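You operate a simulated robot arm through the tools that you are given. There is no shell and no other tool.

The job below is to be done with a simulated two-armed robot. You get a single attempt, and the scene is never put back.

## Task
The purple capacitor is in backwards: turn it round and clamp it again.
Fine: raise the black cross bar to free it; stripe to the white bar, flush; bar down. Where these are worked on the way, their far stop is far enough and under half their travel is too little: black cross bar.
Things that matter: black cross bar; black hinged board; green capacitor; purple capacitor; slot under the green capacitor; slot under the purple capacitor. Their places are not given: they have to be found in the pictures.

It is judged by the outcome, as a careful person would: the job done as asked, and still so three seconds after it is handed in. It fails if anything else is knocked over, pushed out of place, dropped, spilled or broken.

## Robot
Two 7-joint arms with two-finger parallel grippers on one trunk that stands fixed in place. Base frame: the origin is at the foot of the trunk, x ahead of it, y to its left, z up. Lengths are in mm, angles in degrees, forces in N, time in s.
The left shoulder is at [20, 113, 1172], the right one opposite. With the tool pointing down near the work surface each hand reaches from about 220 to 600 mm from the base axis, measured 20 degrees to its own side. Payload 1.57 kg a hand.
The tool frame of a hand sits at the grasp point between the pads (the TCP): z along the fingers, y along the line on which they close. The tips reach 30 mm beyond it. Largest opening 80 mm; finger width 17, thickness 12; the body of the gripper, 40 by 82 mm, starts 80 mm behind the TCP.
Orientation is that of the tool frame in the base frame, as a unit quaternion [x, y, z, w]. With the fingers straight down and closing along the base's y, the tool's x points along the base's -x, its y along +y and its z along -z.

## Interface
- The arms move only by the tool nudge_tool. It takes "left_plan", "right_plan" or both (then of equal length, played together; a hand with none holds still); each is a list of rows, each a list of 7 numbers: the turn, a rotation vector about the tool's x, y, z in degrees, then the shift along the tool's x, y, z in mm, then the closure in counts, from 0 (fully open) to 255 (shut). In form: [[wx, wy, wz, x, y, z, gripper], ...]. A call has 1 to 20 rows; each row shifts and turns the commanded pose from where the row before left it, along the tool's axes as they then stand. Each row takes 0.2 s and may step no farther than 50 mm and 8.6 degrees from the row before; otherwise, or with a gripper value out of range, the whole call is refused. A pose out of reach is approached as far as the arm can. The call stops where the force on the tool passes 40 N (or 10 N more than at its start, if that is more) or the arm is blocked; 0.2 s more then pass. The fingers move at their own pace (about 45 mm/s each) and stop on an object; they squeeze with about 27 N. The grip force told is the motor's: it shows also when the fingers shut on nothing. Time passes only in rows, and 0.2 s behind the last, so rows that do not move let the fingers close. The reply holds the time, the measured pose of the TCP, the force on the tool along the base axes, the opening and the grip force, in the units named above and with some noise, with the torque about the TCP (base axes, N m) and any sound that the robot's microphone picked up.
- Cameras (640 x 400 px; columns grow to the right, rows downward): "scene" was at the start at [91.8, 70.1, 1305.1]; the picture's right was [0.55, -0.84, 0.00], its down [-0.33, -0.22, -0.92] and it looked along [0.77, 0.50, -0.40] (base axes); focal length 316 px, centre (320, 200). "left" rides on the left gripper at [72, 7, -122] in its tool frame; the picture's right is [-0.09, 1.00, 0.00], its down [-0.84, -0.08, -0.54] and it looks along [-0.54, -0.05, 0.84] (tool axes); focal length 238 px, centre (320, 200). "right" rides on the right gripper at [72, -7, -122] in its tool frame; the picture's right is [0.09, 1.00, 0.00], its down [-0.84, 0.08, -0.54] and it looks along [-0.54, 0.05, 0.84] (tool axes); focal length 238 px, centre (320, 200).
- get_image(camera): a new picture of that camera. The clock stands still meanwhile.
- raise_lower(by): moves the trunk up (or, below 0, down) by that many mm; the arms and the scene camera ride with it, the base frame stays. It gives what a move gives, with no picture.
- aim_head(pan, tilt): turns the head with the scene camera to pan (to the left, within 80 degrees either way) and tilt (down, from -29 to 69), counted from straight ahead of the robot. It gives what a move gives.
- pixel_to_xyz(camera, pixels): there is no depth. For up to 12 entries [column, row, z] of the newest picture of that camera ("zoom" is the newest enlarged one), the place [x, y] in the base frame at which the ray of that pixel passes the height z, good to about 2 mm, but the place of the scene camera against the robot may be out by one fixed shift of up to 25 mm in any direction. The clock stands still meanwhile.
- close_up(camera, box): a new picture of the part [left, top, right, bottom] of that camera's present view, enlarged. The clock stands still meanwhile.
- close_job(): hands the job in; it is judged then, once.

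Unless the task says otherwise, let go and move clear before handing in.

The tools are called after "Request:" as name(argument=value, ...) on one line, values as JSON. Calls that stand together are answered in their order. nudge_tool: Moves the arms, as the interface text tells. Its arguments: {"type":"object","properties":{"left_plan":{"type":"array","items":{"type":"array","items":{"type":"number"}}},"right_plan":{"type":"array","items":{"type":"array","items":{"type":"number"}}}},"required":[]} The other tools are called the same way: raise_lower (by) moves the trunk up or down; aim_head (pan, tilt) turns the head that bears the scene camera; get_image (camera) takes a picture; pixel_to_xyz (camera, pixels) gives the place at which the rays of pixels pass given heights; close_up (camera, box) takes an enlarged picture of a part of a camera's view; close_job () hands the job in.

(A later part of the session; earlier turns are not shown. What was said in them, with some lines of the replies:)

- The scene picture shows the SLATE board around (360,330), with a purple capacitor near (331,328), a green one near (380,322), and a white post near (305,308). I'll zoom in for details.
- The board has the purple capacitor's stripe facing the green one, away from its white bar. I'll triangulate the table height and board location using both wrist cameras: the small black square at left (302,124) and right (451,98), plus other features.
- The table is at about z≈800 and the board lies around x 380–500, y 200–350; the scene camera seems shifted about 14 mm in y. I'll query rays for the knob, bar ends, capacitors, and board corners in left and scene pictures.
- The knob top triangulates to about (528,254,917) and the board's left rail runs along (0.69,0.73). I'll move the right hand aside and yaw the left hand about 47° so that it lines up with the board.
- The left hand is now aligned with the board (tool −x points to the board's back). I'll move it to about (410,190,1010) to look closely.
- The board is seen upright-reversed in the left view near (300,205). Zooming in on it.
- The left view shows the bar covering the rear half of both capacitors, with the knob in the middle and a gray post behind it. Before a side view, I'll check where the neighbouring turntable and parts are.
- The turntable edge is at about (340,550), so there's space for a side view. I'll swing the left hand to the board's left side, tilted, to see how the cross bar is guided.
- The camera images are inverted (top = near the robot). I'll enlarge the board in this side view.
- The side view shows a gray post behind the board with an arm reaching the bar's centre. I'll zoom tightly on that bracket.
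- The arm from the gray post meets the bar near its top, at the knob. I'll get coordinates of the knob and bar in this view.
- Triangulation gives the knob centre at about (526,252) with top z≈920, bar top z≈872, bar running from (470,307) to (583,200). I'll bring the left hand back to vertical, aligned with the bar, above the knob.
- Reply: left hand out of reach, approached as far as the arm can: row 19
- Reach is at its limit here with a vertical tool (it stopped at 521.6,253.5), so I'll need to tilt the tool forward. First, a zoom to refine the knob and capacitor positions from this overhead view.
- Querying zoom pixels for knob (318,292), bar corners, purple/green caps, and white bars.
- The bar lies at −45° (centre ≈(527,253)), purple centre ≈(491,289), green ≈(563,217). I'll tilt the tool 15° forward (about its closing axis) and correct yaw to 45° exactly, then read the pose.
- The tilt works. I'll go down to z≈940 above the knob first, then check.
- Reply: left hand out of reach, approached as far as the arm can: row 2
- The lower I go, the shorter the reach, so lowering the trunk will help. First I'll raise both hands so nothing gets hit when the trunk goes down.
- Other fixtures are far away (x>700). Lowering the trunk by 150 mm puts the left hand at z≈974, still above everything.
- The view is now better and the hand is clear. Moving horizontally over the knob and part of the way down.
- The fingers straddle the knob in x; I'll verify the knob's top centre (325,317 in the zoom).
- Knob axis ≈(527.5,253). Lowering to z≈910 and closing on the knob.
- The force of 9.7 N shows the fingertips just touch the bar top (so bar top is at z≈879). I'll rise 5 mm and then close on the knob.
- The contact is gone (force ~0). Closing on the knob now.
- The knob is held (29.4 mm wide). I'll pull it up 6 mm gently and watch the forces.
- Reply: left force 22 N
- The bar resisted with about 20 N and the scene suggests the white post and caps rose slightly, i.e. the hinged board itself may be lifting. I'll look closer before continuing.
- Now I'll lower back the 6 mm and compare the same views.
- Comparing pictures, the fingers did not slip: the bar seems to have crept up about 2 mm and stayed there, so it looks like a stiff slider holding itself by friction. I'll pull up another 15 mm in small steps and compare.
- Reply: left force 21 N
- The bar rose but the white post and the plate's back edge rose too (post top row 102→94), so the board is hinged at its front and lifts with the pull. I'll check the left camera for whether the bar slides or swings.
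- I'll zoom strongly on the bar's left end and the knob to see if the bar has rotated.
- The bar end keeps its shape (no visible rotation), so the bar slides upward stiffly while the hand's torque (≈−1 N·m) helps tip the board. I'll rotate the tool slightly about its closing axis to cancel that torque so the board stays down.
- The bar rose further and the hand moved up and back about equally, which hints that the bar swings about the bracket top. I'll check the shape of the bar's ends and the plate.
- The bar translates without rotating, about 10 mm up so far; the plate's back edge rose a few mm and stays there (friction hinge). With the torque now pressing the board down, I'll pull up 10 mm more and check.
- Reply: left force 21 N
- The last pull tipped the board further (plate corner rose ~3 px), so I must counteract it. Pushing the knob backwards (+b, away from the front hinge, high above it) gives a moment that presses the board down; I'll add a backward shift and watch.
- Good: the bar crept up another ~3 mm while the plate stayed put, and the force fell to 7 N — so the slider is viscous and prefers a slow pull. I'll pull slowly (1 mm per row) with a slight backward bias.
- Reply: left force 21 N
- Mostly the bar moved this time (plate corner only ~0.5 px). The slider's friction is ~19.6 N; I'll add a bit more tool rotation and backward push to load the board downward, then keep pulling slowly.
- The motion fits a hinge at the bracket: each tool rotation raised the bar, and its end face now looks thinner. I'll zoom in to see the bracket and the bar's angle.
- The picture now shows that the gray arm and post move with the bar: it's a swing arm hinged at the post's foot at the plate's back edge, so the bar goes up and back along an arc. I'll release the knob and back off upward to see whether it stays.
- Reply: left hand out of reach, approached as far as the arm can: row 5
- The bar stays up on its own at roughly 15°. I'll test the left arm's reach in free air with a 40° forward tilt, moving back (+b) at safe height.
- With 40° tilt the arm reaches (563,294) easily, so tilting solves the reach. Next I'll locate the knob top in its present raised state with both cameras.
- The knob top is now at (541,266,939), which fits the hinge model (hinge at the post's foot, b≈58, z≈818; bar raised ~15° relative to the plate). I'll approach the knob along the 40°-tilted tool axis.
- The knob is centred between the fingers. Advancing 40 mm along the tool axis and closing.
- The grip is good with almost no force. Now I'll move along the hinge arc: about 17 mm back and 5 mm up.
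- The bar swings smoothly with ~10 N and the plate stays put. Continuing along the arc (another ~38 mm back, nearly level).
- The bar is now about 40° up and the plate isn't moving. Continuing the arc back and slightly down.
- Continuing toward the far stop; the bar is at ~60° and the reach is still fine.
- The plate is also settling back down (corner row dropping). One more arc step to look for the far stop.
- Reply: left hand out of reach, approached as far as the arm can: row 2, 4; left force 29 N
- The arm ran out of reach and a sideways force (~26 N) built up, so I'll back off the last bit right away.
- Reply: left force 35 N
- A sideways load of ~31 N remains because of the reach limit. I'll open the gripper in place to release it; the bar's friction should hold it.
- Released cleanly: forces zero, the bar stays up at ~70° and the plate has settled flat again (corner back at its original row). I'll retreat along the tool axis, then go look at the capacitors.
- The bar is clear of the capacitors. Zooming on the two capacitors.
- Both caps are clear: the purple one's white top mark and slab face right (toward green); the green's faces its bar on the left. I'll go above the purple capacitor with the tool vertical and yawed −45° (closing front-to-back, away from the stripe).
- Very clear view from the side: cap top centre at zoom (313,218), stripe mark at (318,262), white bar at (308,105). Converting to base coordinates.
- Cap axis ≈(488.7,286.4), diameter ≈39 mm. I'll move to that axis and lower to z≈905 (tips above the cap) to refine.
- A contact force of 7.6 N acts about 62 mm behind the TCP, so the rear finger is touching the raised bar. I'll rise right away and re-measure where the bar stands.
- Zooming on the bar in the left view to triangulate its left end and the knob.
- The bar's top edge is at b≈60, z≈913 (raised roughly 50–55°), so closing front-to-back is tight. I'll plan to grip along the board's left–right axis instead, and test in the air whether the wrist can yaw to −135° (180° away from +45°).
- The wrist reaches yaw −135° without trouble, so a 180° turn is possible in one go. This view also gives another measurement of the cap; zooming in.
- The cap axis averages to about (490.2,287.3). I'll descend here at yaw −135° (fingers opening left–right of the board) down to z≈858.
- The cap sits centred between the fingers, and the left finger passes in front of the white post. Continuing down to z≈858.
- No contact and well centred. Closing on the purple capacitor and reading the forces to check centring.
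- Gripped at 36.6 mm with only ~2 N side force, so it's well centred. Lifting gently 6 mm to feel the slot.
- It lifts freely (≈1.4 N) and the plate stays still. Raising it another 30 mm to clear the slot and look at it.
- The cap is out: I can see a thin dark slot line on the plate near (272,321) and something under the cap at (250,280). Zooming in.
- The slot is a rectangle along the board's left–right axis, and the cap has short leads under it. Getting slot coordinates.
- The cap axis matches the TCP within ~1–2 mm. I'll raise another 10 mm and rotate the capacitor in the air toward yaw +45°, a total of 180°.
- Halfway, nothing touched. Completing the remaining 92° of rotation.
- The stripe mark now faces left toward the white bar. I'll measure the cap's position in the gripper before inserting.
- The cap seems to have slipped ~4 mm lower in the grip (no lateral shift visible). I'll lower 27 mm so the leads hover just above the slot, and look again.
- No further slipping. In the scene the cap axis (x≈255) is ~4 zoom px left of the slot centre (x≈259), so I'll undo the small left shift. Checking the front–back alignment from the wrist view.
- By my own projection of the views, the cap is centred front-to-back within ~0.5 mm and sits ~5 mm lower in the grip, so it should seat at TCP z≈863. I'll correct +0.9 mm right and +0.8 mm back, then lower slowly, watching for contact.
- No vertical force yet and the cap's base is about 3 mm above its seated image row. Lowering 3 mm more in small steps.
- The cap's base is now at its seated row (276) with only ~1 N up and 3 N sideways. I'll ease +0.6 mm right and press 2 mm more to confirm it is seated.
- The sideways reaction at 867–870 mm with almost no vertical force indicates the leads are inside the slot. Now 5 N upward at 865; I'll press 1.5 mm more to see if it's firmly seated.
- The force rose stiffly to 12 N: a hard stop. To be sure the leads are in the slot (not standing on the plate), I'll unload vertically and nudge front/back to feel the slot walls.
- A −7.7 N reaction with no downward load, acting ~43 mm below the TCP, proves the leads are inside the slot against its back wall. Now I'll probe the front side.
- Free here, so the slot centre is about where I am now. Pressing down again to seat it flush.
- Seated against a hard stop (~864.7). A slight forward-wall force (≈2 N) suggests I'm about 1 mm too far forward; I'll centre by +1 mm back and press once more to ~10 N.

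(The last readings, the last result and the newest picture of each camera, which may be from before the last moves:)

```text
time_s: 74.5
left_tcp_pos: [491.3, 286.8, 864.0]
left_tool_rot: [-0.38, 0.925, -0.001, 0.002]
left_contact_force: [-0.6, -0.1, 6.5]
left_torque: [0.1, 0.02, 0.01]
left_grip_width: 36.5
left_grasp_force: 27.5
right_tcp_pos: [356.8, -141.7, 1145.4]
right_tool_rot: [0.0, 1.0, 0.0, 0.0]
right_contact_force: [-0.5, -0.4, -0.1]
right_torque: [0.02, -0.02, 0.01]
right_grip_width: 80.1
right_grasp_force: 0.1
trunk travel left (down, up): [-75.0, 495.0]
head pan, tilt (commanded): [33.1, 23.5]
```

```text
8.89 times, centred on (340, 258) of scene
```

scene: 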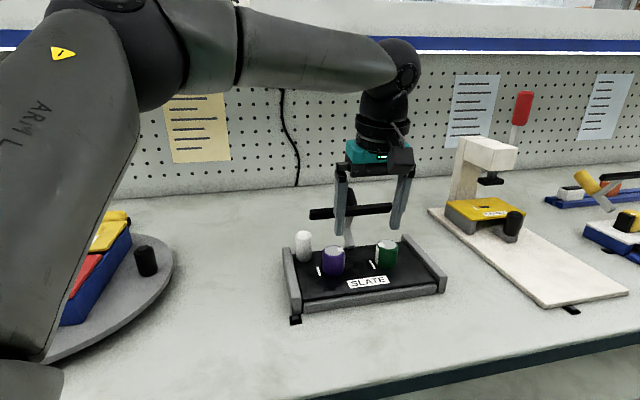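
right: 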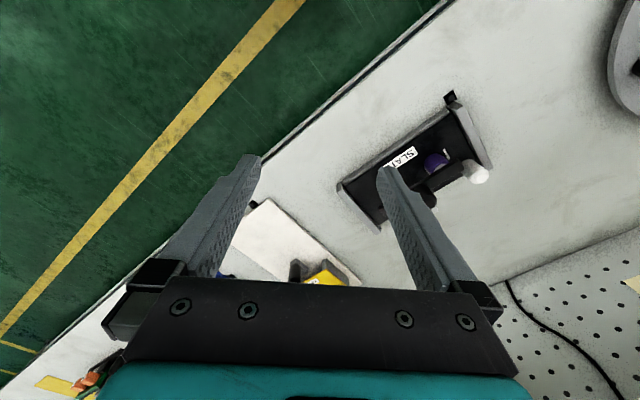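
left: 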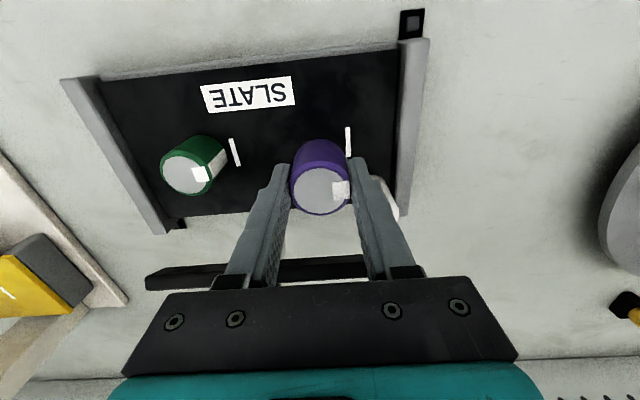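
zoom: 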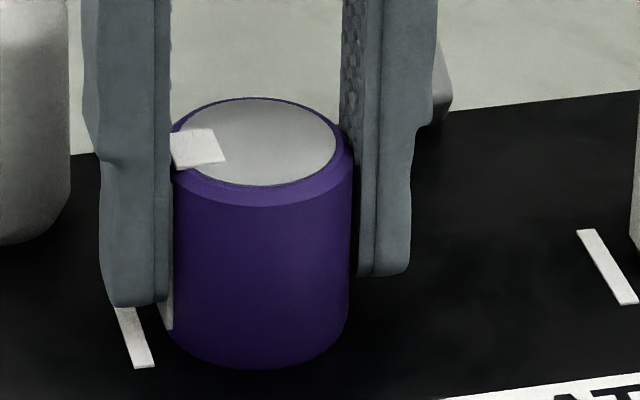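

Balanced: lateral ≈0 and 6.5 N down. Unloading 1.4 mm, then opening the gripper.

Request:
nudge_tool(left_plan=[[0, 0, 0, 0, 0, -1.4, 255], [0, 0, 0, 0, 0, 0, 120], [0, 0, 0, 0, 0, 0, 60], [0, 0, 0, 0, 0, 0, 0], [0, 0, 0, 0, 0, 0, 0]])

Request:
close_up(camera="scene", box=[285, 200, 405, 290])

Request:
close_up(camera="left", box=[200, 80, 400, 230])

```text
time_s: 75.8
left_tcp_pos: [490.9, 288.1, 863.6]
left_tool_rot: [-0.38, 0.925, 0.001, 0.001]
left_contact_force: [-0.2, 0.0, -1.3]
left_torque: [-0.01, -0.02, -0.01]
left_grip_width: 79.9
left_grasp_force: 0.0
right_tcp_pos: [357.8, -140.8, 1146.1]
right_tool_rot: [0.0, 1.0, 0.0, 0.0]
right_contact_force: [0.9, 0.1, 0.3]
right_torque: [0.02, 0.01, -0.02]
right_grip_width: 79.9
right_grasp_force: 0.0
trunk travel left (down, up): [-75.0, 495.0]
head pan, tilt (commanded): [33.1, 23.5]
```

```text
4.44 times, centred on (345, 245) of scene
```

zoom: 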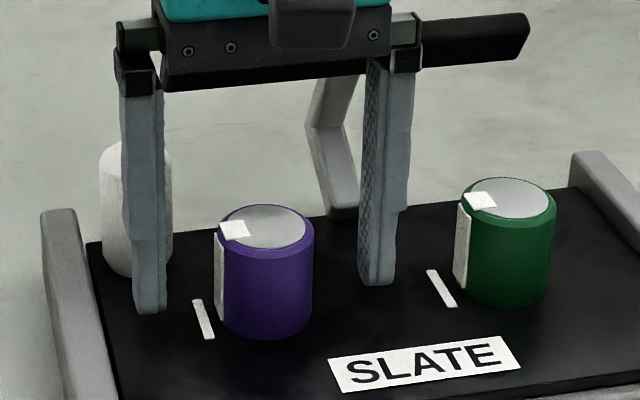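

```text
2.67 times, centred on (300, 155) of left
```

zoom: 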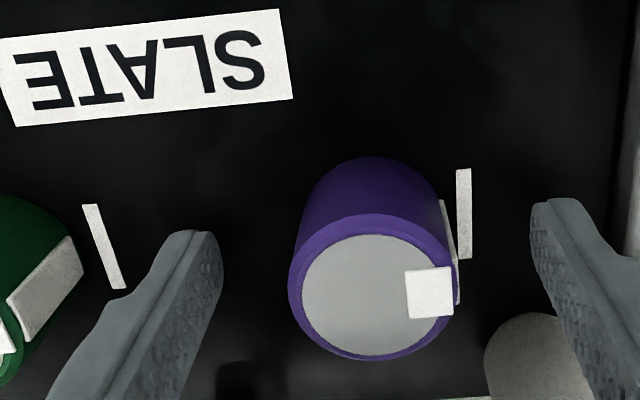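

The purple cap stands upright with its stripe facing the white bar, matching its earlier seated height in the image (bottom row 340 vs 338). Retreating straight up to verify from above.

Request:
nudge_tool(left_plan=[[0, 0, 0, 0, 0, -20, 0], [0, 0, 0, 0, 0, -35, 0], [0, 0, 0, 0, 0, -35, 0], [0, 0, 0, 25, 0, 0, 0], [0, 0, 0, 25, -25, 0, 0], [0, 0, 0, 0, -25, 0, 0], [0, 0, 0, 0, 0, 0, 0]])

Request:
get_image(camera="left")

Request:
close_up(camera="scene", box=[285, 200, 425, 305])

```text
time_s: 77.3
left_tcp_pos: [489.8, 217.2, 954.8]
left_tool_rot: [-0.38, 0.925, 0.0, 0.0]
left_contact_force: [-0.2, -0.5, -0.2]
left_torque: [-0.02, 0.0, -0.03]
left_grip_width: 80.0
left_grasp_force: 0.0
right_tcp_pos: [355.6, -141.4, 1146.7]
right_tool_rot: [0.001, 1.0, 0.0, -0.001]
right_contact_force: [-0.2, -0.3, 0.8]
right_torque: [-0.03, 0.03, -0.02]
right_grip_width: 79.8
right_grasp_force: 0.1
trunk travel left (down, up): [-75.0, 495.0]
head pan, tilt (commanded): [33.1, 23.5]
```

```text
taken
```

left: 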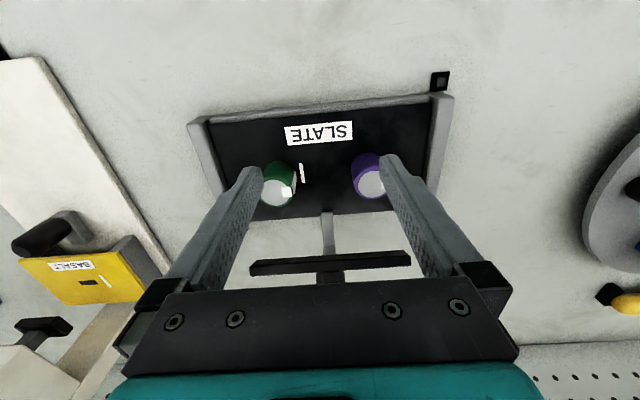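

```text
3.81 times, centred on (355, 252) of scene
```

zoom: 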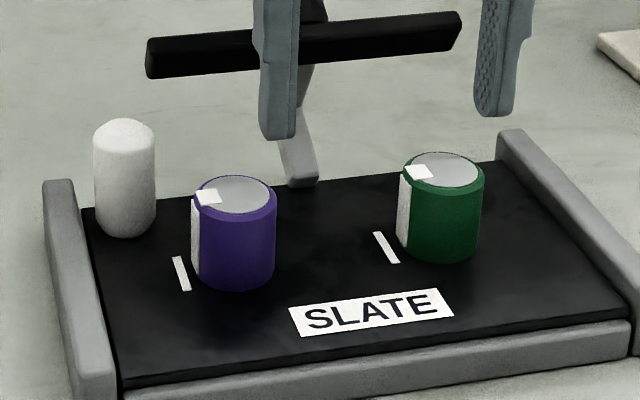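

Both capacitors now look the same: stripe to the white bar and same height. Now I'll bring the bar down: first tilt the hand 40° and move to a pre-grasp position in front of the raised knob.

Request:
nudge_tool(left_plan=[[0, -8, 0, 0, 0, 0, 0], [0, -8, 0, 0, 0, 0, 0], [0, -8, 0, 0, 0, 0, 0], [0, -8, 0, 0, 0, 0, 0], [0, -8, 0, 0, 0, 0, 0], [0, 0, 0, -29.1, -0.4, 20.2, 0], [0, 0, 0, -29.1, -0.4, 20.2, 0], [0, 0, 0, -29.1, -0.4, 20.2, 0], [0, 0, 0, 0, 0, 0, 0]])

Request:
get_image(camera="left")

Request:
close_up(camera="scene", box=[285, 150, 425, 270])

```text
time_s: 79.3
left_tcp_pos: [567.3, 289.8, 963.3]
left_tool_rot: [-0.356, 0.869, 0.13, 0.318]
left_contact_force: [0.2, 0.0, 0.9]
left_torque: [-0.03, -0.03, 0.01]
left_grip_width: 80.0
left_grasp_force: 0.0
right_tcp_pos: [356.9, -141.4, 1144.7]
right_tool_rot: [0.0, 1.0, 0.0, 0.0]
right_contact_force: [-0.3, -0.4, -0.8]
right_torque: [-0.03, -0.01, -0.02]
right_grip_width: 80.0
right_grasp_force: 0.2
trunk travel left (down, up): [-75.0, 495.0]
head pan, tilt (commanded): [33.1, 23.5]
```

```text
taken
```

left: 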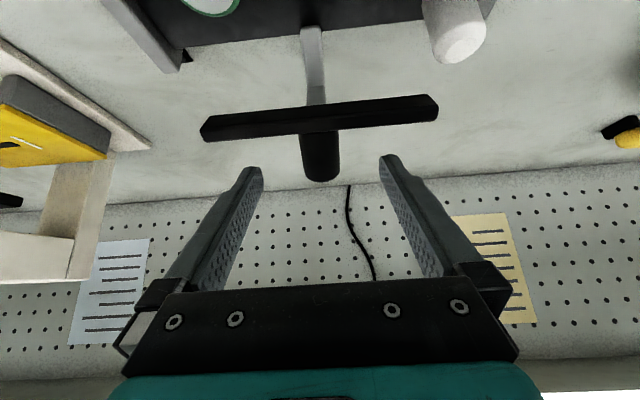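

```text
3.33 times, centred on (355, 210) of scene
```

zoom: 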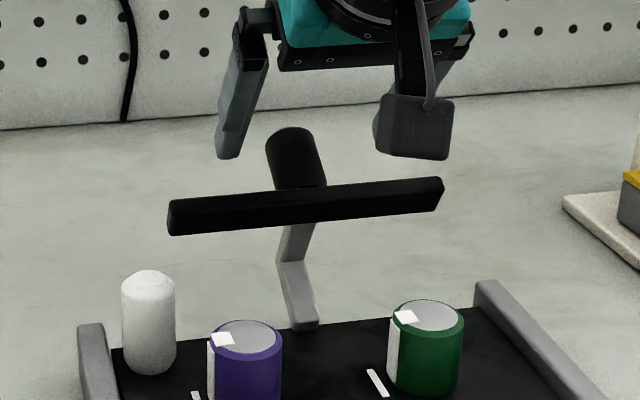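

The knob (wrist view at (322,172)) is where the model predicts. Advancing 60 mm along the tool axis and closing on it.

Request:
nudge_tool(left_plan=[[0, 0, 0, 0, 0.6, 15, 0], [0, 0, 0, 0, 0.6, 15, 0], [0, 0, 0, 0, 0.6, 15, 0], [0, 0, 0, 0, 0.4, 15, 0], [0, 0, 0, 0, 0, 0, 0]])

Request:
get_image(camera="left")

Request:
close_up(camera="scene", box=[285, 150, 425, 270])

```text
time_s: 80.5
left_tcp_pos: [591.9, 319.2, 917.2]
left_tool_rot: [-0.357, 0.869, 0.13, 0.317]
left_contact_force: [0.3, -0.4, 0.2]
left_torque: [-0.01, 0.01, 0.0]
left_grip_width: 79.8
left_grasp_force: 0.0
right_tcp_pos: [355.5, -141.1, 1145.2]
right_tool_rot: [0.0, 1.0, 0.0, 0.0]
right_contact_force: [0.2, -0.2, -0.6]
right_torque: [-0.02, 0.02, -0.02]
right_grip_width: 80.0
right_grasp_force: 0.0
trunk travel left (down, up): [-75.0, 495.0]
head pan, tilt (commanded): [33.1, 23.5]
```

```text
taken
```

left: 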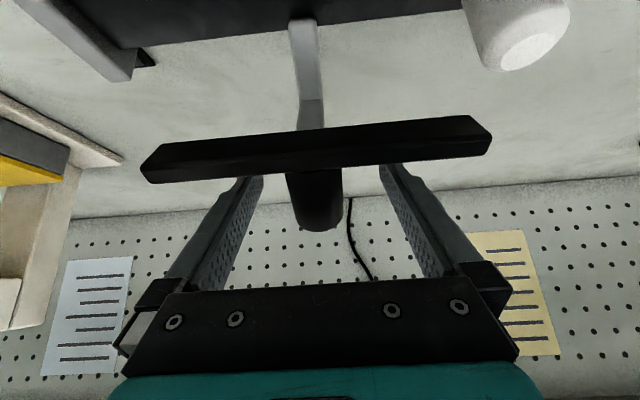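

```text
3.33 times, centred on (355, 210) of scene
```

zoom: 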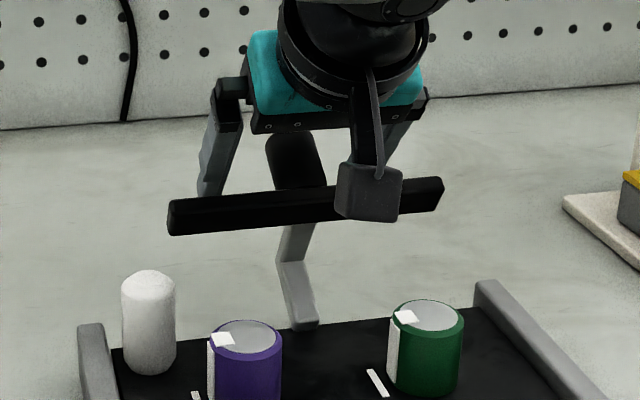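

Knob is ~2 mm off to the right between the fingers; correcting and closing.

Request:
nudge_tool(left_plan=[[0, 0, 0, 0, -2, 0, 0], [0, 0, 0, 0, 0, 0, 120], [0, 0, 0, 0, 0, 0, 180], [0, 0, 0, 0, 0, 0, 255], [0, 0, 0, 0, 0, 0, 255], [0, 0, 0, 0, 0, 0, 255]])

Request:
get_image(camera="left")

```text
time_s: 82.0
left_tcp_pos: [593.6, 317.6, 919.3]
left_tool_rot: [-0.359, 0.868, 0.131, 0.317]
left_contact_force: [-1.1, -0.5, 0.1]
left_torque: [-0.03, 0.0, 0.17]
left_grip_width: 29.6
left_grasp_force: 30.0
right_tcp_pos: [357.0, -141.1, 1144.9]
right_tool_rot: [0.0, 1.0, 0.001, 0.0]
right_contact_force: [-0.2, -0.7, 0.0]
right_torque: [0.0, 0.01, 0.01]
right_grip_width: 80.1
right_grasp_force: 0.1
trunk travel left (down, up): [-75.0, 495.0]
head pan, tilt (commanded): [33.1, 23.5]
```

```text
taken
```

left: 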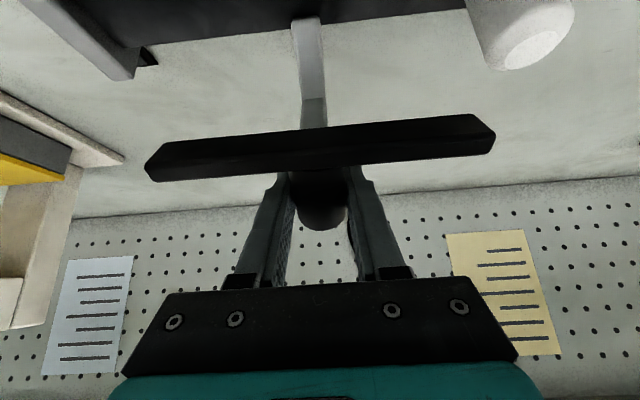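

The knob is gripped with near-zero force. (The earlier pictures show the bar had stopped moving while I kept pulling, so this ~52° is its far stop.) Now I'll bring it back along the arc, turning the hand a little with it, starting with ~17 mm.

Request:
nudge_tool(left_plan=[[0, -1, 0, 2.9, 0, -3.2, 255], [0, -1, 0, 2.85, 0, -3.25, 255], [0, -1, 0, 2.8, 0, -3.3, 255], [0, -1, 0, 2.75, 0, -3.35, 255], [0, 0, 0, 0, 0, 0, 255]])

Request:
close_up(camera="scene", box=[285, 170, 425, 290])

```text
time_s: 83.2
left_tcp_pos: [581.6, 306.3, 922.2]
left_tool_rot: [-0.353, 0.856, 0.143, 0.349]
left_contact_force: [10.6, 7.4, 7.2]
left_torque: [0.35, -0.76, 0.37]
left_grip_width: 29.4
left_grasp_force: 38.9
right_tcp_pos: [356.5, -141.4, 1145.8]
right_tool_rot: [0.0, 1.0, 0.0, 0.0]
right_contact_force: [1.6, -0.7, 0.2]
right_torque: [0.0, -0.01, -0.01]
right_grip_width: 79.7
right_grasp_force: 0.1
trunk travel left (down, up): [-75.0, 495.0]
head pan, tilt (commanded): [33.1, 23.5]
```

```text
3.33 times, centred on (355, 230) of scene
```

zoom: 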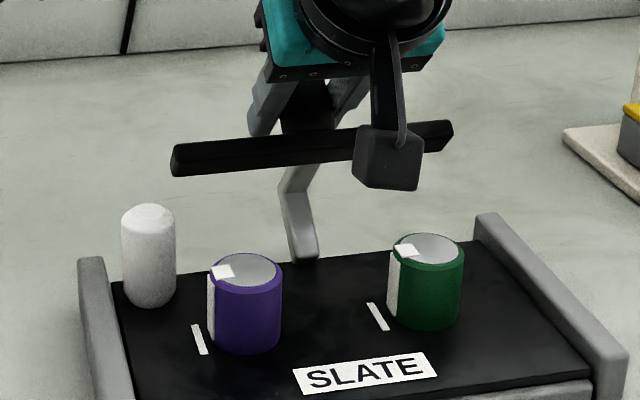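

The bar follows forward and the plate stays flat. Continuing along the arc.

Request:
nudge_tool(left_plan=[[0, -1, 0, 2.7, 0, -3.4, 255], [0, -1, 0, 2.65, 0, -3.45, 255], [0, -1, 0, 2.6, 0, -3.5, 255], [0, -1, 0, 2.55, 0, -3.55, 255], [0, -1, 0, 3.6, 0, -2.8, 255], [0, -1, 0, 3.5, 0, -2.9, 255], [0, -1, 0, 3.5, 0, -2.9, 255], [0, -1, 0, 3.4, 0, -3.0, 255], [0, 0, 0, 0, 0, 0, 255]])

Request:
close_up(camera="scene", box=[285, 170, 425, 290])

```text
time_s: 85.2
left_tcp_pos: [557.0, 280.6, 919.9]
left_tool_rot: [-0.341, 0.831, 0.166, 0.407]
left_contact_force: [10.7, 6.4, 5.7]
left_torque: [0.36, -1.06, 0.43]
left_grip_width: 28.8
left_grasp_force: 38.6
right_tcp_pos: [356.4, -140.7, 1144.5]
right_tool_rot: [0.0, 1.0, 0.0, 0.0]
right_contact_force: [-0.5, -0.4, 0.6]
right_torque: [-0.02, -0.01, 0.02]
right_grip_width: 80.0
right_grasp_force: 0.1
trunk travel left (down, up): [-75.0, 495.0]
head pan, tilt (commanded): [33.1, 23.5]
```

```text
3.33 times, centred on (355, 230) of scene
```

zoom: 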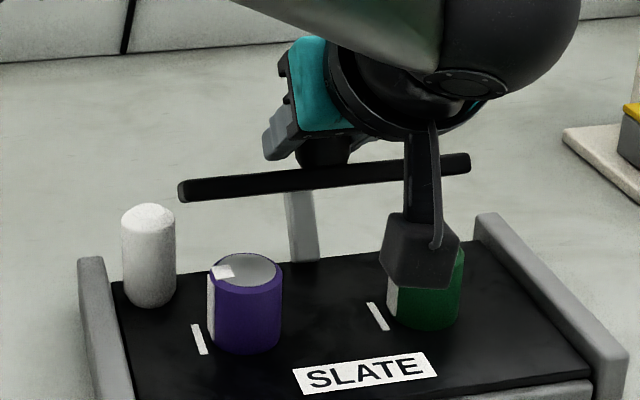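

Still smooth, with the board flat. Continuing down the arc.

Request:
nudge_tool(left_plan=[[0, -1, 0, 3.6, 0, -2.7, 255], [0, -1, 0, 3.55, 0, -2.75, 255], [0, -1, 0, 3.5, 0, -2.8, 255], [0, -1, 0, 3.5, 0, -2.8, 255], [0, 0, 0, 3.45, 0, -2.85, 255], [0, 0, 0, 3.45, 0, -2.85, 255], [0, 0, 0, 0, 0, 0, 255]])

Request:
close_up(camera="scene", box=[285, 170, 425, 290])

```text
time_s: 86.8
left_tcp_pos: [538.5, 262.8, 911.3]
left_tool_rot: [-0.336, 0.816, 0.179, 0.434]
left_contact_force: [12.6, 8.2, -0.8]
left_torque: [0.3, -1.16, 0.27]
left_grip_width: 28.8
left_grasp_force: 39.0
right_tcp_pos: [356.0, -140.5, 1145.5]
right_tool_rot: [0.001, 1.0, 0.0, -0.001]
right_contact_force: [-0.5, 0.3, -0.5]
right_torque: [-0.02, -0.01, 0.0]
right_grip_width: 80.1
right_grasp_force: 0.1
trunk travel left (down, up): [-75.0, 495.0]
head pan, tilt (commanded): [33.1, 23.5]
```

```text
3.33 times, centred on (355, 230) of scene
```

zoom: 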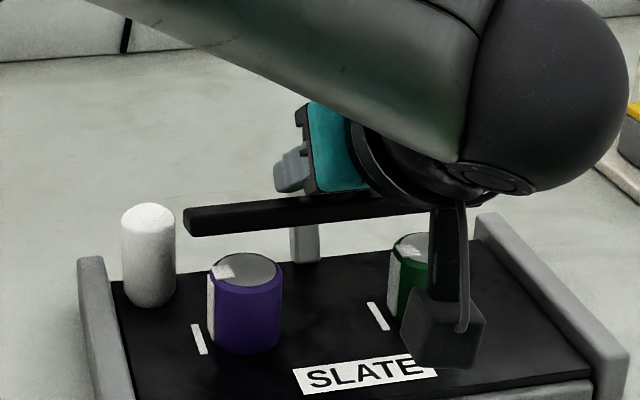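

The bar is nearly down (left end just above the purple cap). Continuing in small steps with a bit more downward motion.

Request:
nudge_tool(left_plan=[[0, 0, 0, 2.4, 0, -1.1, 255], [0, 0, 0, 2.4, 0, -1.1, 255], [0, 0, 0, 2.4, 0, -1.1, 255], [0, 0, 0, 2.4, 0, -1.1, 255], [0, 0, 0, 0, 0, 0, 255]])

Request:
close_up(camera="scene", box=[285, 190, 425, 290])

Request:
get_image(camera="left")

```text
time_s: 88.0
left_tcp_pos: [532.8, 256.8, 907.1]
left_tool_rot: [-0.336, 0.815, 0.18, 0.436]
left_contact_force: [11.1, 10.2, 5.7]
left_torque: [1.09, -0.68, 0.08]
left_grip_width: 28.7
left_grasp_force: 38.5
right_tcp_pos: [357.7, -140.5, 1144.9]
right_tool_rot: [0.0, 1.0, 0.0, -0.001]
right_contact_force: [-0.2, 0.3, 0.6]
right_torque: [0.03, -0.02, -0.02]
right_grip_width: 80.1
right_grasp_force: 0.1
trunk travel left (down, up): [-75.0, 495.0]
head pan, tilt (commanded): [33.1, 23.5]
```

```text
4.00 times, centred on (355, 240) of scene
```

zoom: 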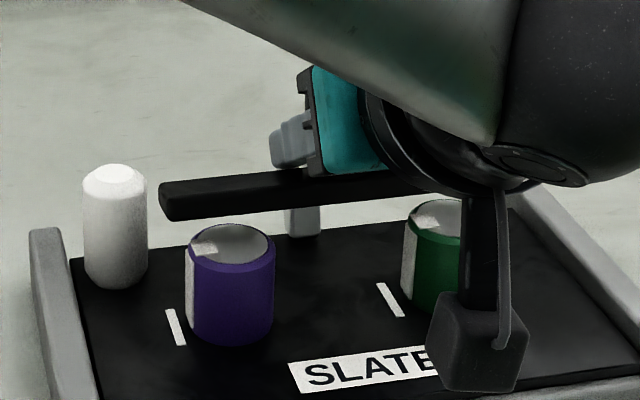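

```text
taken
```

left: 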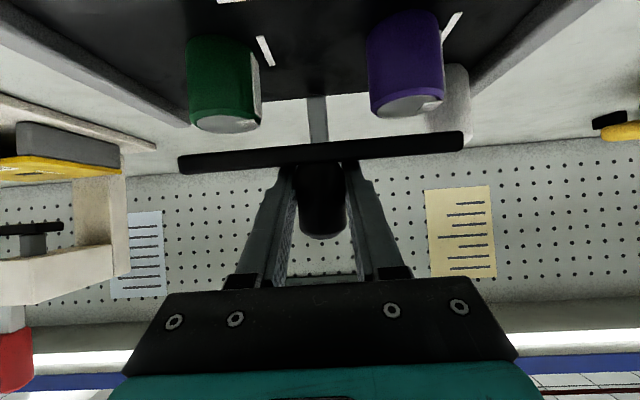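

The bar is still about 13 mm above its clamped row (left end px row 240 vs 247); the knob slid in the pads. I'll release the knob, retreat, and then press the bar down from above with closed fingertips.

Request:
nudge_tool(left_plan=[[0, 0, 0, 0, 0, 0, 120], [0, 0, 0, 0, 0, 0, 0], [0, 0, 0, 0, 0, 0, 0], [0, 0, 0, 0, 0, -30, 0], [0, 0, 0, 0, 0, -40, 0], [0, 0, 0, 0, 0, 0, 0]])

Request:
close_up(camera="scene", box=[285, 190, 425, 290])

```text
time_s: 89.3
left_tcp_pos: [489.6, 213.9, 945.7]
left_tool_rot: [-0.337, 0.816, 0.179, 0.435]
left_contact_force: [-0.2, -0.1, 0.2]
left_torque: [-0.02, -0.02, -0.02]
left_grip_width: 79.9
left_grasp_force: 0.0
right_tcp_pos: [356.2, -142.2, 1146.6]
right_tool_rot: [0.0, 1.0, 0.0, 0.0]
right_contact_force: [0.5, 0.0, 0.6]
right_torque: [-0.01, -0.02, 0.03]
right_grip_width: 80.0
right_grasp_force: 0.1
trunk travel left (down, up): [-75.0, 495.0]
head pan, tilt (commanded): [33.1, 23.5]
```

```text
4.00 times, centred on (355, 240) of scene
```

zoom: 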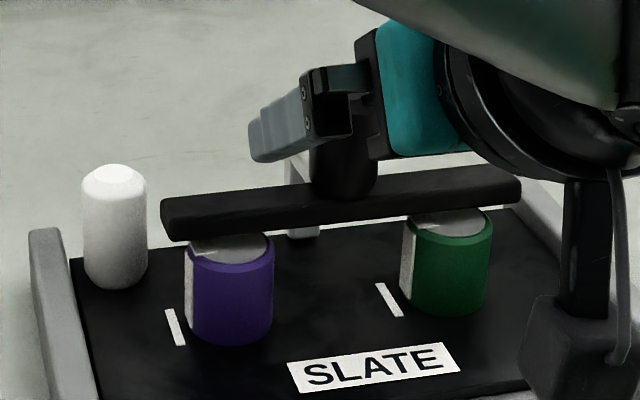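

The bar has dropped by itself to within ~5 mm of its clamped height. I'll untilt, close the fingers, and go above the bar just left of the knob.

Request:
nudge_tool(left_plan=[[0, 8.2, 0, 0, 0, 0, 120], [0, 8.2, 0, 0, 0, 0, 255], [0, 8.2, 0, 0, 0, 0, 255], [0, 8.2, 0, 0, 0, 0, 255], [0, 8.2, 0, 0, 0, 0, 255], [0, 0, 0, 0, 33, 0, 255], [0, 0, 0, -22.7, 0, 9, 255], [0, 0, 0, -22.7, 0, 9, 255], [0, 0, 0, 0, 0, 0, 255]])

Request:
get_image(camera="left")

Request:
close_up(camera="scene", box=[285, 190, 425, 290])

```text
time_s: 91.3
left_tcp_pos: [499.1, 271.7, 941.4]
left_tool_rot: [-0.378, 0.917, 0.05, 0.121]
left_contact_force: [-0.3, -0.1, 0.1]
left_torque: [-0.01, 0.0, 0.01]
left_grip_width: 0.1
left_grasp_force: 21.5
right_tcp_pos: [355.7, -141.8, 1145.2]
right_tool_rot: [0.001, 1.0, 0.0, 0.0]
right_contact_force: [0.5, 0.0, -0.1]
right_torque: [-0.01, 0.02, -0.02]
right_grip_width: 80.2
right_grasp_force: 0.0
trunk travel left (down, up): [-75.0, 495.0]
head pan, tilt (commanded): [33.1, 23.5]
```

```text
taken
```

left: 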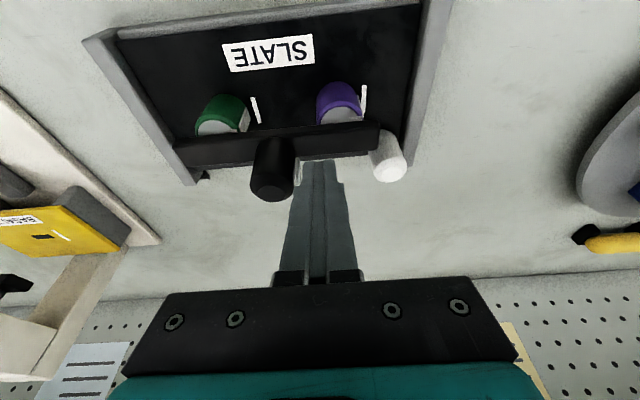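

```text
4.00 times, centred on (355, 240) of scene
```

zoom: 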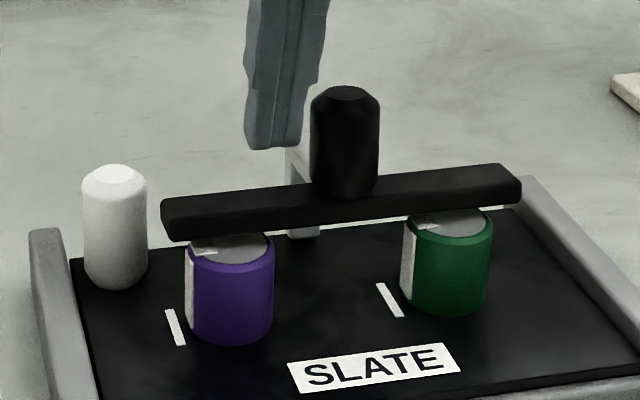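

The fingertips are above the bar, left of the knob. Lowering to press the bar down gently.

Request:
nudge_tool(left_plan=[[0, 0, 0, 2.6, 0, 9.7, 255], [0, 0, 0, 1.8, 0, 6.8, 255], [0, 0, 0, 0.8, 0, 2.9, 255], [0, 0, 0, 0.8, 0, 2.9, 255], [0, 0, 0, 0, 0, 0, 255]])

Request:
close_up(camera="scene", box=[285, 190, 425, 290])

```text
time_s: 92.5
left_tcp_pos: [501.7, 272.5, 917.0]
left_tool_rot: [-0.377, 0.917, 0.05, 0.122]
left_contact_force: [-0.9, -0.8, 0.8]
left_torque: [-0.02, -0.02, 0.01]
left_grip_width: 0.0
left_grasp_force: 21.6
right_tcp_pos: [356.2, -141.3, 1145.7]
right_tool_rot: [0.001, 1.0, 0.0, 0.0]
right_contact_force: [0.6, -0.1, -0.1]
right_torque: [0.0, -0.02, 0.0]
right_grip_width: 80.0
right_grasp_force: 0.1
trunk travel left (down, up): [-75.0, 495.0]
head pan, tilt (commanded): [33.1, 23.5]
```

```text
4.00 times, centred on (355, 240) of scene
```

zoom: 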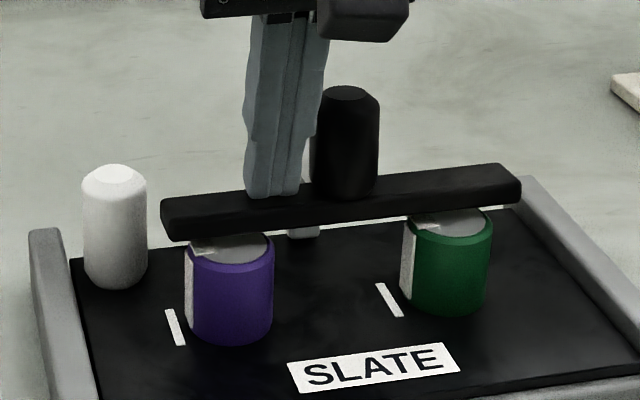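

The tips are right at the bar. Pressing down in 1.5 mm steps.

Request:
nudge_tool(left_plan=[[0, 0, 0, 0.4, 0, 1.45, 255], [0, 0, 0, 0.4, 0, 1.45, 255], [0, 0, 0, 0.4, 0, 1.45, 255], [0, 0, 0, 0.4, 0, 1.45, 255], [0, 0, 0, 0, 0, 0, 255]])

Request:
close_up(camera="scene", box=[285, 190, 425, 290])

```text
time_s: 93.8
left_tcp_pos: [501.0, 271.7, 911.5]
left_tool_rot: [-0.377, 0.917, 0.051, 0.121]
left_contact_force: [-1.7, -0.8, 2.6]
left_torque: [-0.04, 0.02, -0.01]
left_grip_width: 0.1
left_grasp_force: 20.8
right_tcp_pos: [355.6, -140.5, 1145.4]
right_tool_rot: [-0.001, 1.0, 0.001, 0.0]
right_contact_force: [-0.3, -0.3, -0.1]
right_torque: [0.01, -0.01, 0.03]
right_grip_width: 80.2
right_grasp_force: 0.1
trunk travel left (down, up): [-75.0, 495.0]
head pan, tilt (commanded): [33.1, 23.5]
```

```text
4.00 times, centred on (355, 240) of scene
```

zoom: 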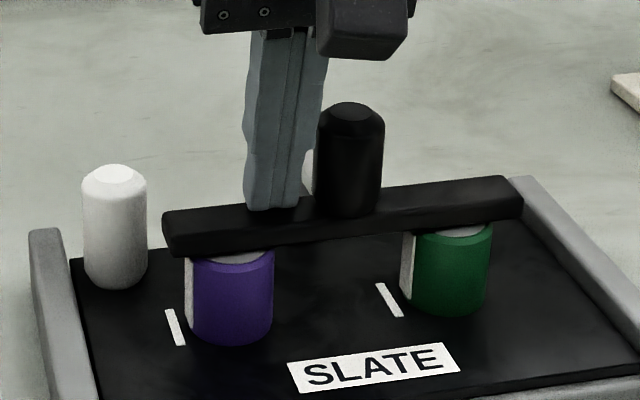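

The bar came down onto the caps (left end now px row 248). I'll press firmly a few mm more to ensure it's fully clamped and the board is down.

Request:
nudge_tool(left_plan=[[0, 0, 0, 0.3, 0, 1, 255], [0, 0, 0, 0.3, 0, 1, 255], [0, 0, 0, 0.3, 0, 1, 255], [0, 0, 0, 0.3, 0, 1, 255], [0, 0, 0, 0, 0, 0, 255]])

Request:
close_up(camera="scene", box=[285, 190, 425, 290])

```text
time_s: 95.0
left_tcp_pos: [500.6, 272.4, 911.0]
left_tool_rot: [-0.378, 0.916, 0.049, 0.125]
left_contact_force: [0.0, 4.5, 28.1]
left_torque: [0.16, 0.01, -0.06]
left_grip_width: 0.0
left_grasp_force: 21.2
right_tcp_pos: [354.9, -142.2, 1145.4]
right_tool_rot: [0.0, 1.0, 0.0, 0.0]
right_contact_force: [-0.5, 0.2, -0.5]
right_torque: [0.01, 0.03, 0.02]
right_grip_width: 80.0
right_grasp_force: 0.0
trunk travel left (down, up): [-75.0, 495.0]
head pan, tilt (commanded): [33.1, 23.5]
```

```text
4.00 times, centred on (355, 240) of scene
```

zoom: 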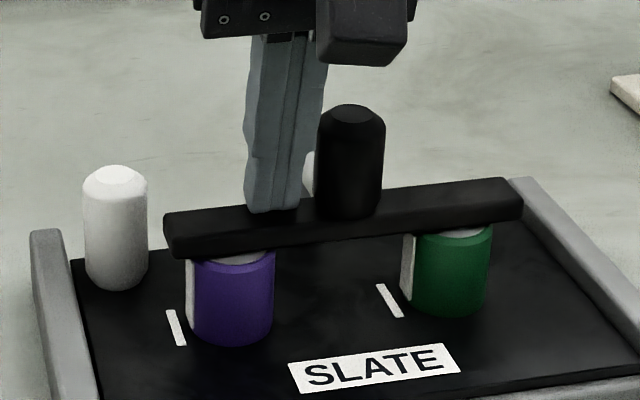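

A solid 28 N stop: the bar is clamped at its original height (TCP ≈911, as at the first touch). Lifting off and retreating to inspect.

Request:
nudge_tool(left_plan=[[0, 0, 0, -1, 0, -3.9, 255], [0, 0, 0, -2.6, 0, -9.7, 255], [0, 0, 0, -7.8, 0, -29, 255], [0, 0, 0, -7.8, 0, -29, 255], [0, 0, 0, 30, 0, -8, 255], [0, 0, 0, 30, 0, -8, 255], [0, 0, 0, 0, 0, 0, 255]])

Request:
close_up(camera="scene", box=[280, 210, 440, 310])

Request:
get_image(camera="left")

```text
time_s: 96.5
left_tcp_pos: [457.0, 227.7, 980.1]
left_tool_rot: [-0.377, 0.917, 0.049, 0.122]
left_contact_force: [0.2, -0.2, -0.9]
left_torque: [-0.01, -0.01, 0.0]
left_grip_width: 0.0
left_grasp_force: 21.0
right_tcp_pos: [356.7, -141.2, 1143.9]
right_tool_rot: [0.0, 1.0, 0.0, 0.0]
right_contact_force: [-0.8, -0.6, 0.6]
right_torque: [0.0, 0.0, -0.02]
right_grip_width: 79.8
right_grasp_force: 0.1
trunk travel left (down, up): [-75.0, 495.0]
head pan, tilt (commanded): [33.1, 23.5]
```

```text
4.00 times, centred on (360, 260) of scene
```

zoom: 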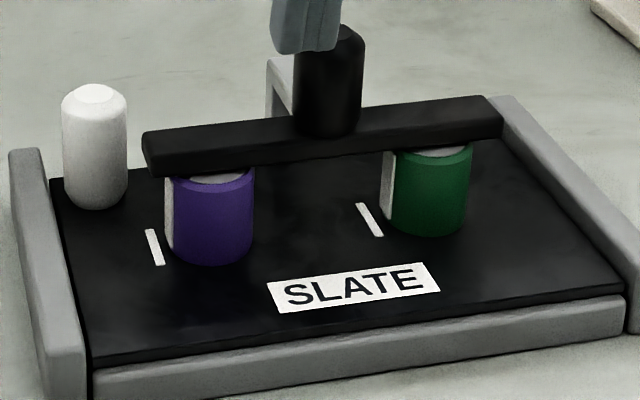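

```text
taken
```

left: 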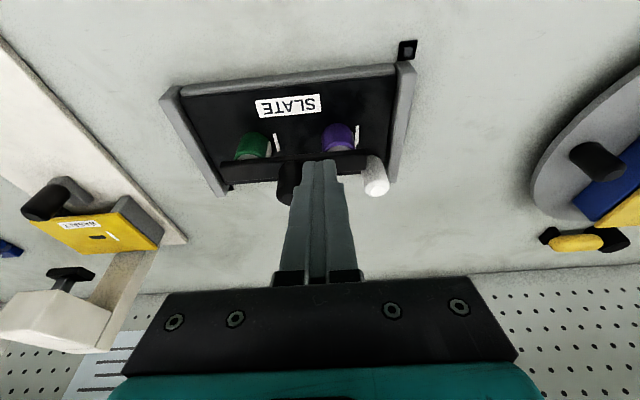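

Bar, plate and white post rows all match the original clamped state. One closer look at the purple cap's stripe against the white bar.

Request:
close_up(camera="left", box=[210, 90, 420, 210])

Request:
close_up(camera="scene", box=[310, 235, 370, 280])

```text
3.05 times, centred on (315, 150) of left
```

zoom: 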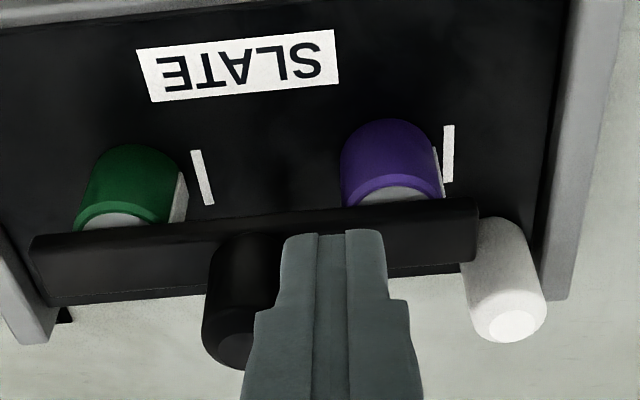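

```text
8.89 times, centred on (340, 258) of scene
```

zoom: 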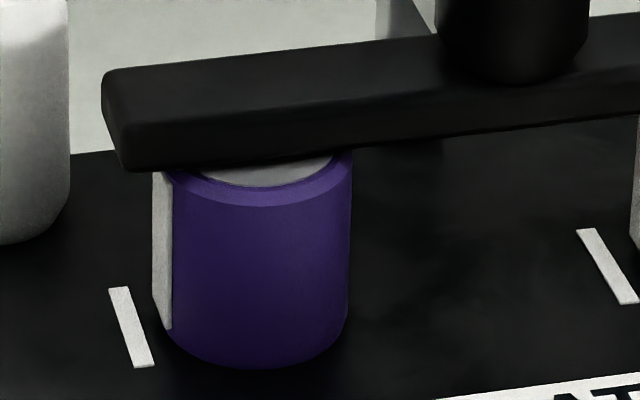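

The purple stripe faces its white bar and the bar lies flat on both caps. I'll retract the left hand well clear, open it, and do a final check.

Request:
nudge_tool(left_plan=[[0, 0, 0, 0, 0, -40, 255], [0, 0, 0, 20, 0, -40, 120], [0, 0, 0, 40, 0, -20, 0], [0, 0, 0, 40, 0, 0, 0], [0, 0, 0, 0, 0, 0, 0], [0, 0, 0, 0, 0, 0, 0]])

Request:
get_image(camera="scene")

Request:
close_up(camera="scene", box=[270, 200, 450, 330])

Request:
close_up(camera="left", box=[220, 60, 420, 200])

```text
time_s: 98.0
left_tcp_pos: [368.2, 142.0, 1050.8]
left_tool_rot: [-0.377, 0.917, 0.049, 0.121]
left_contact_force: [-0.6, 0.5, 0.9]
left_torque: [0.02, 0.0, 0.01]
left_grip_width: 80.1
left_grasp_force: 0.0
right_tcp_pos: [356.4, -141.6, 1145.2]
right_tool_rot: [0.0, 1.0, 0.0, 0.0]
right_contact_force: [-0.5, 1.0, -0.7]
right_torque: [0.0, -0.01, -0.01]
right_grip_width: 80.0
right_grasp_force: 0.1
trunk travel left (down, up): [-75.0, 495.0]
head pan, tilt (commanded): [33.1, 23.5]
```

```text
taken
```

scene: 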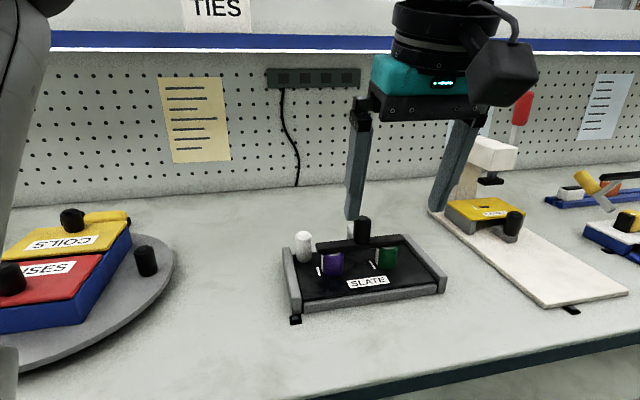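

```text
3.08 times, centred on (360, 265) of scene
```

zoom: 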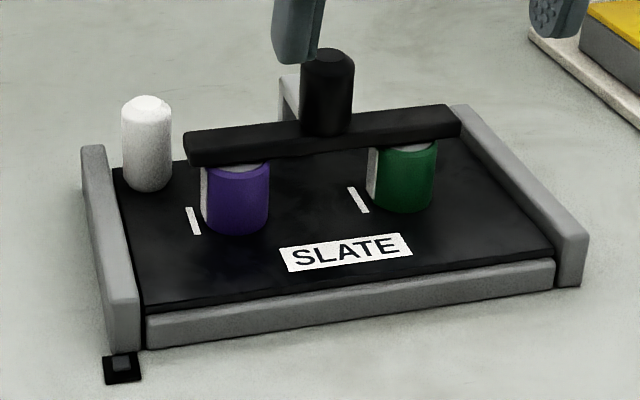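

```text
2.86 times, centred on (320, 130) of left
```

zoom: 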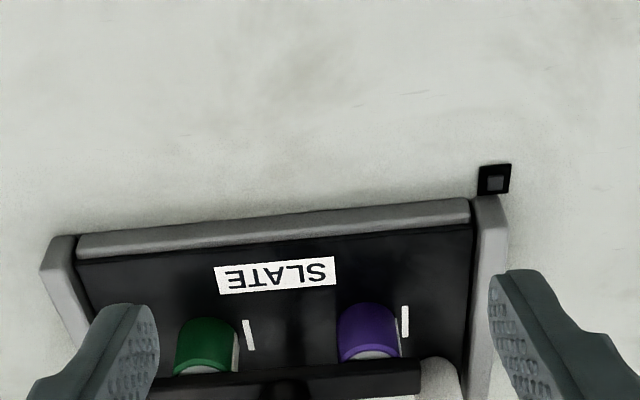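

The final pictures show the purple capacitor's stripe facing its white bar, and the cap seated flush. The cross bar is down on both caps, the board is flat, the green cap and the neighbouring fixtures are where they were, and both hands are clear. Handing in the job.

Request:
close_job()

```text
The job is handed in.
```

I turned the purple capacitor round and clamped it again, and the job is handed in. Its stripe now faces its white bar.

- **Seating:** the leads are in the slot, which I checked by feeling the slot wall, and the cap came up against a hard stop when pressed. Both it and the bar match their starting rows in the scene pictures, so I judge it flush.
- **Cross bar:** it swings on a hinge at the back of the board. I raised it about 52°, which I took to be its far stop because it stopped moving while I kept pulling. It is now back down on both caps, pressed home with about 28 N.
- **Board:** my first straight pull on the bar tipped the hinged board up about 5°. It settled flat again once I pulled along the bar's arc, and the last pictures show it where it started.
- **Everything else:** the green capacitor and the other fixtures I could see look unmoved. Both hands are clear of the work.
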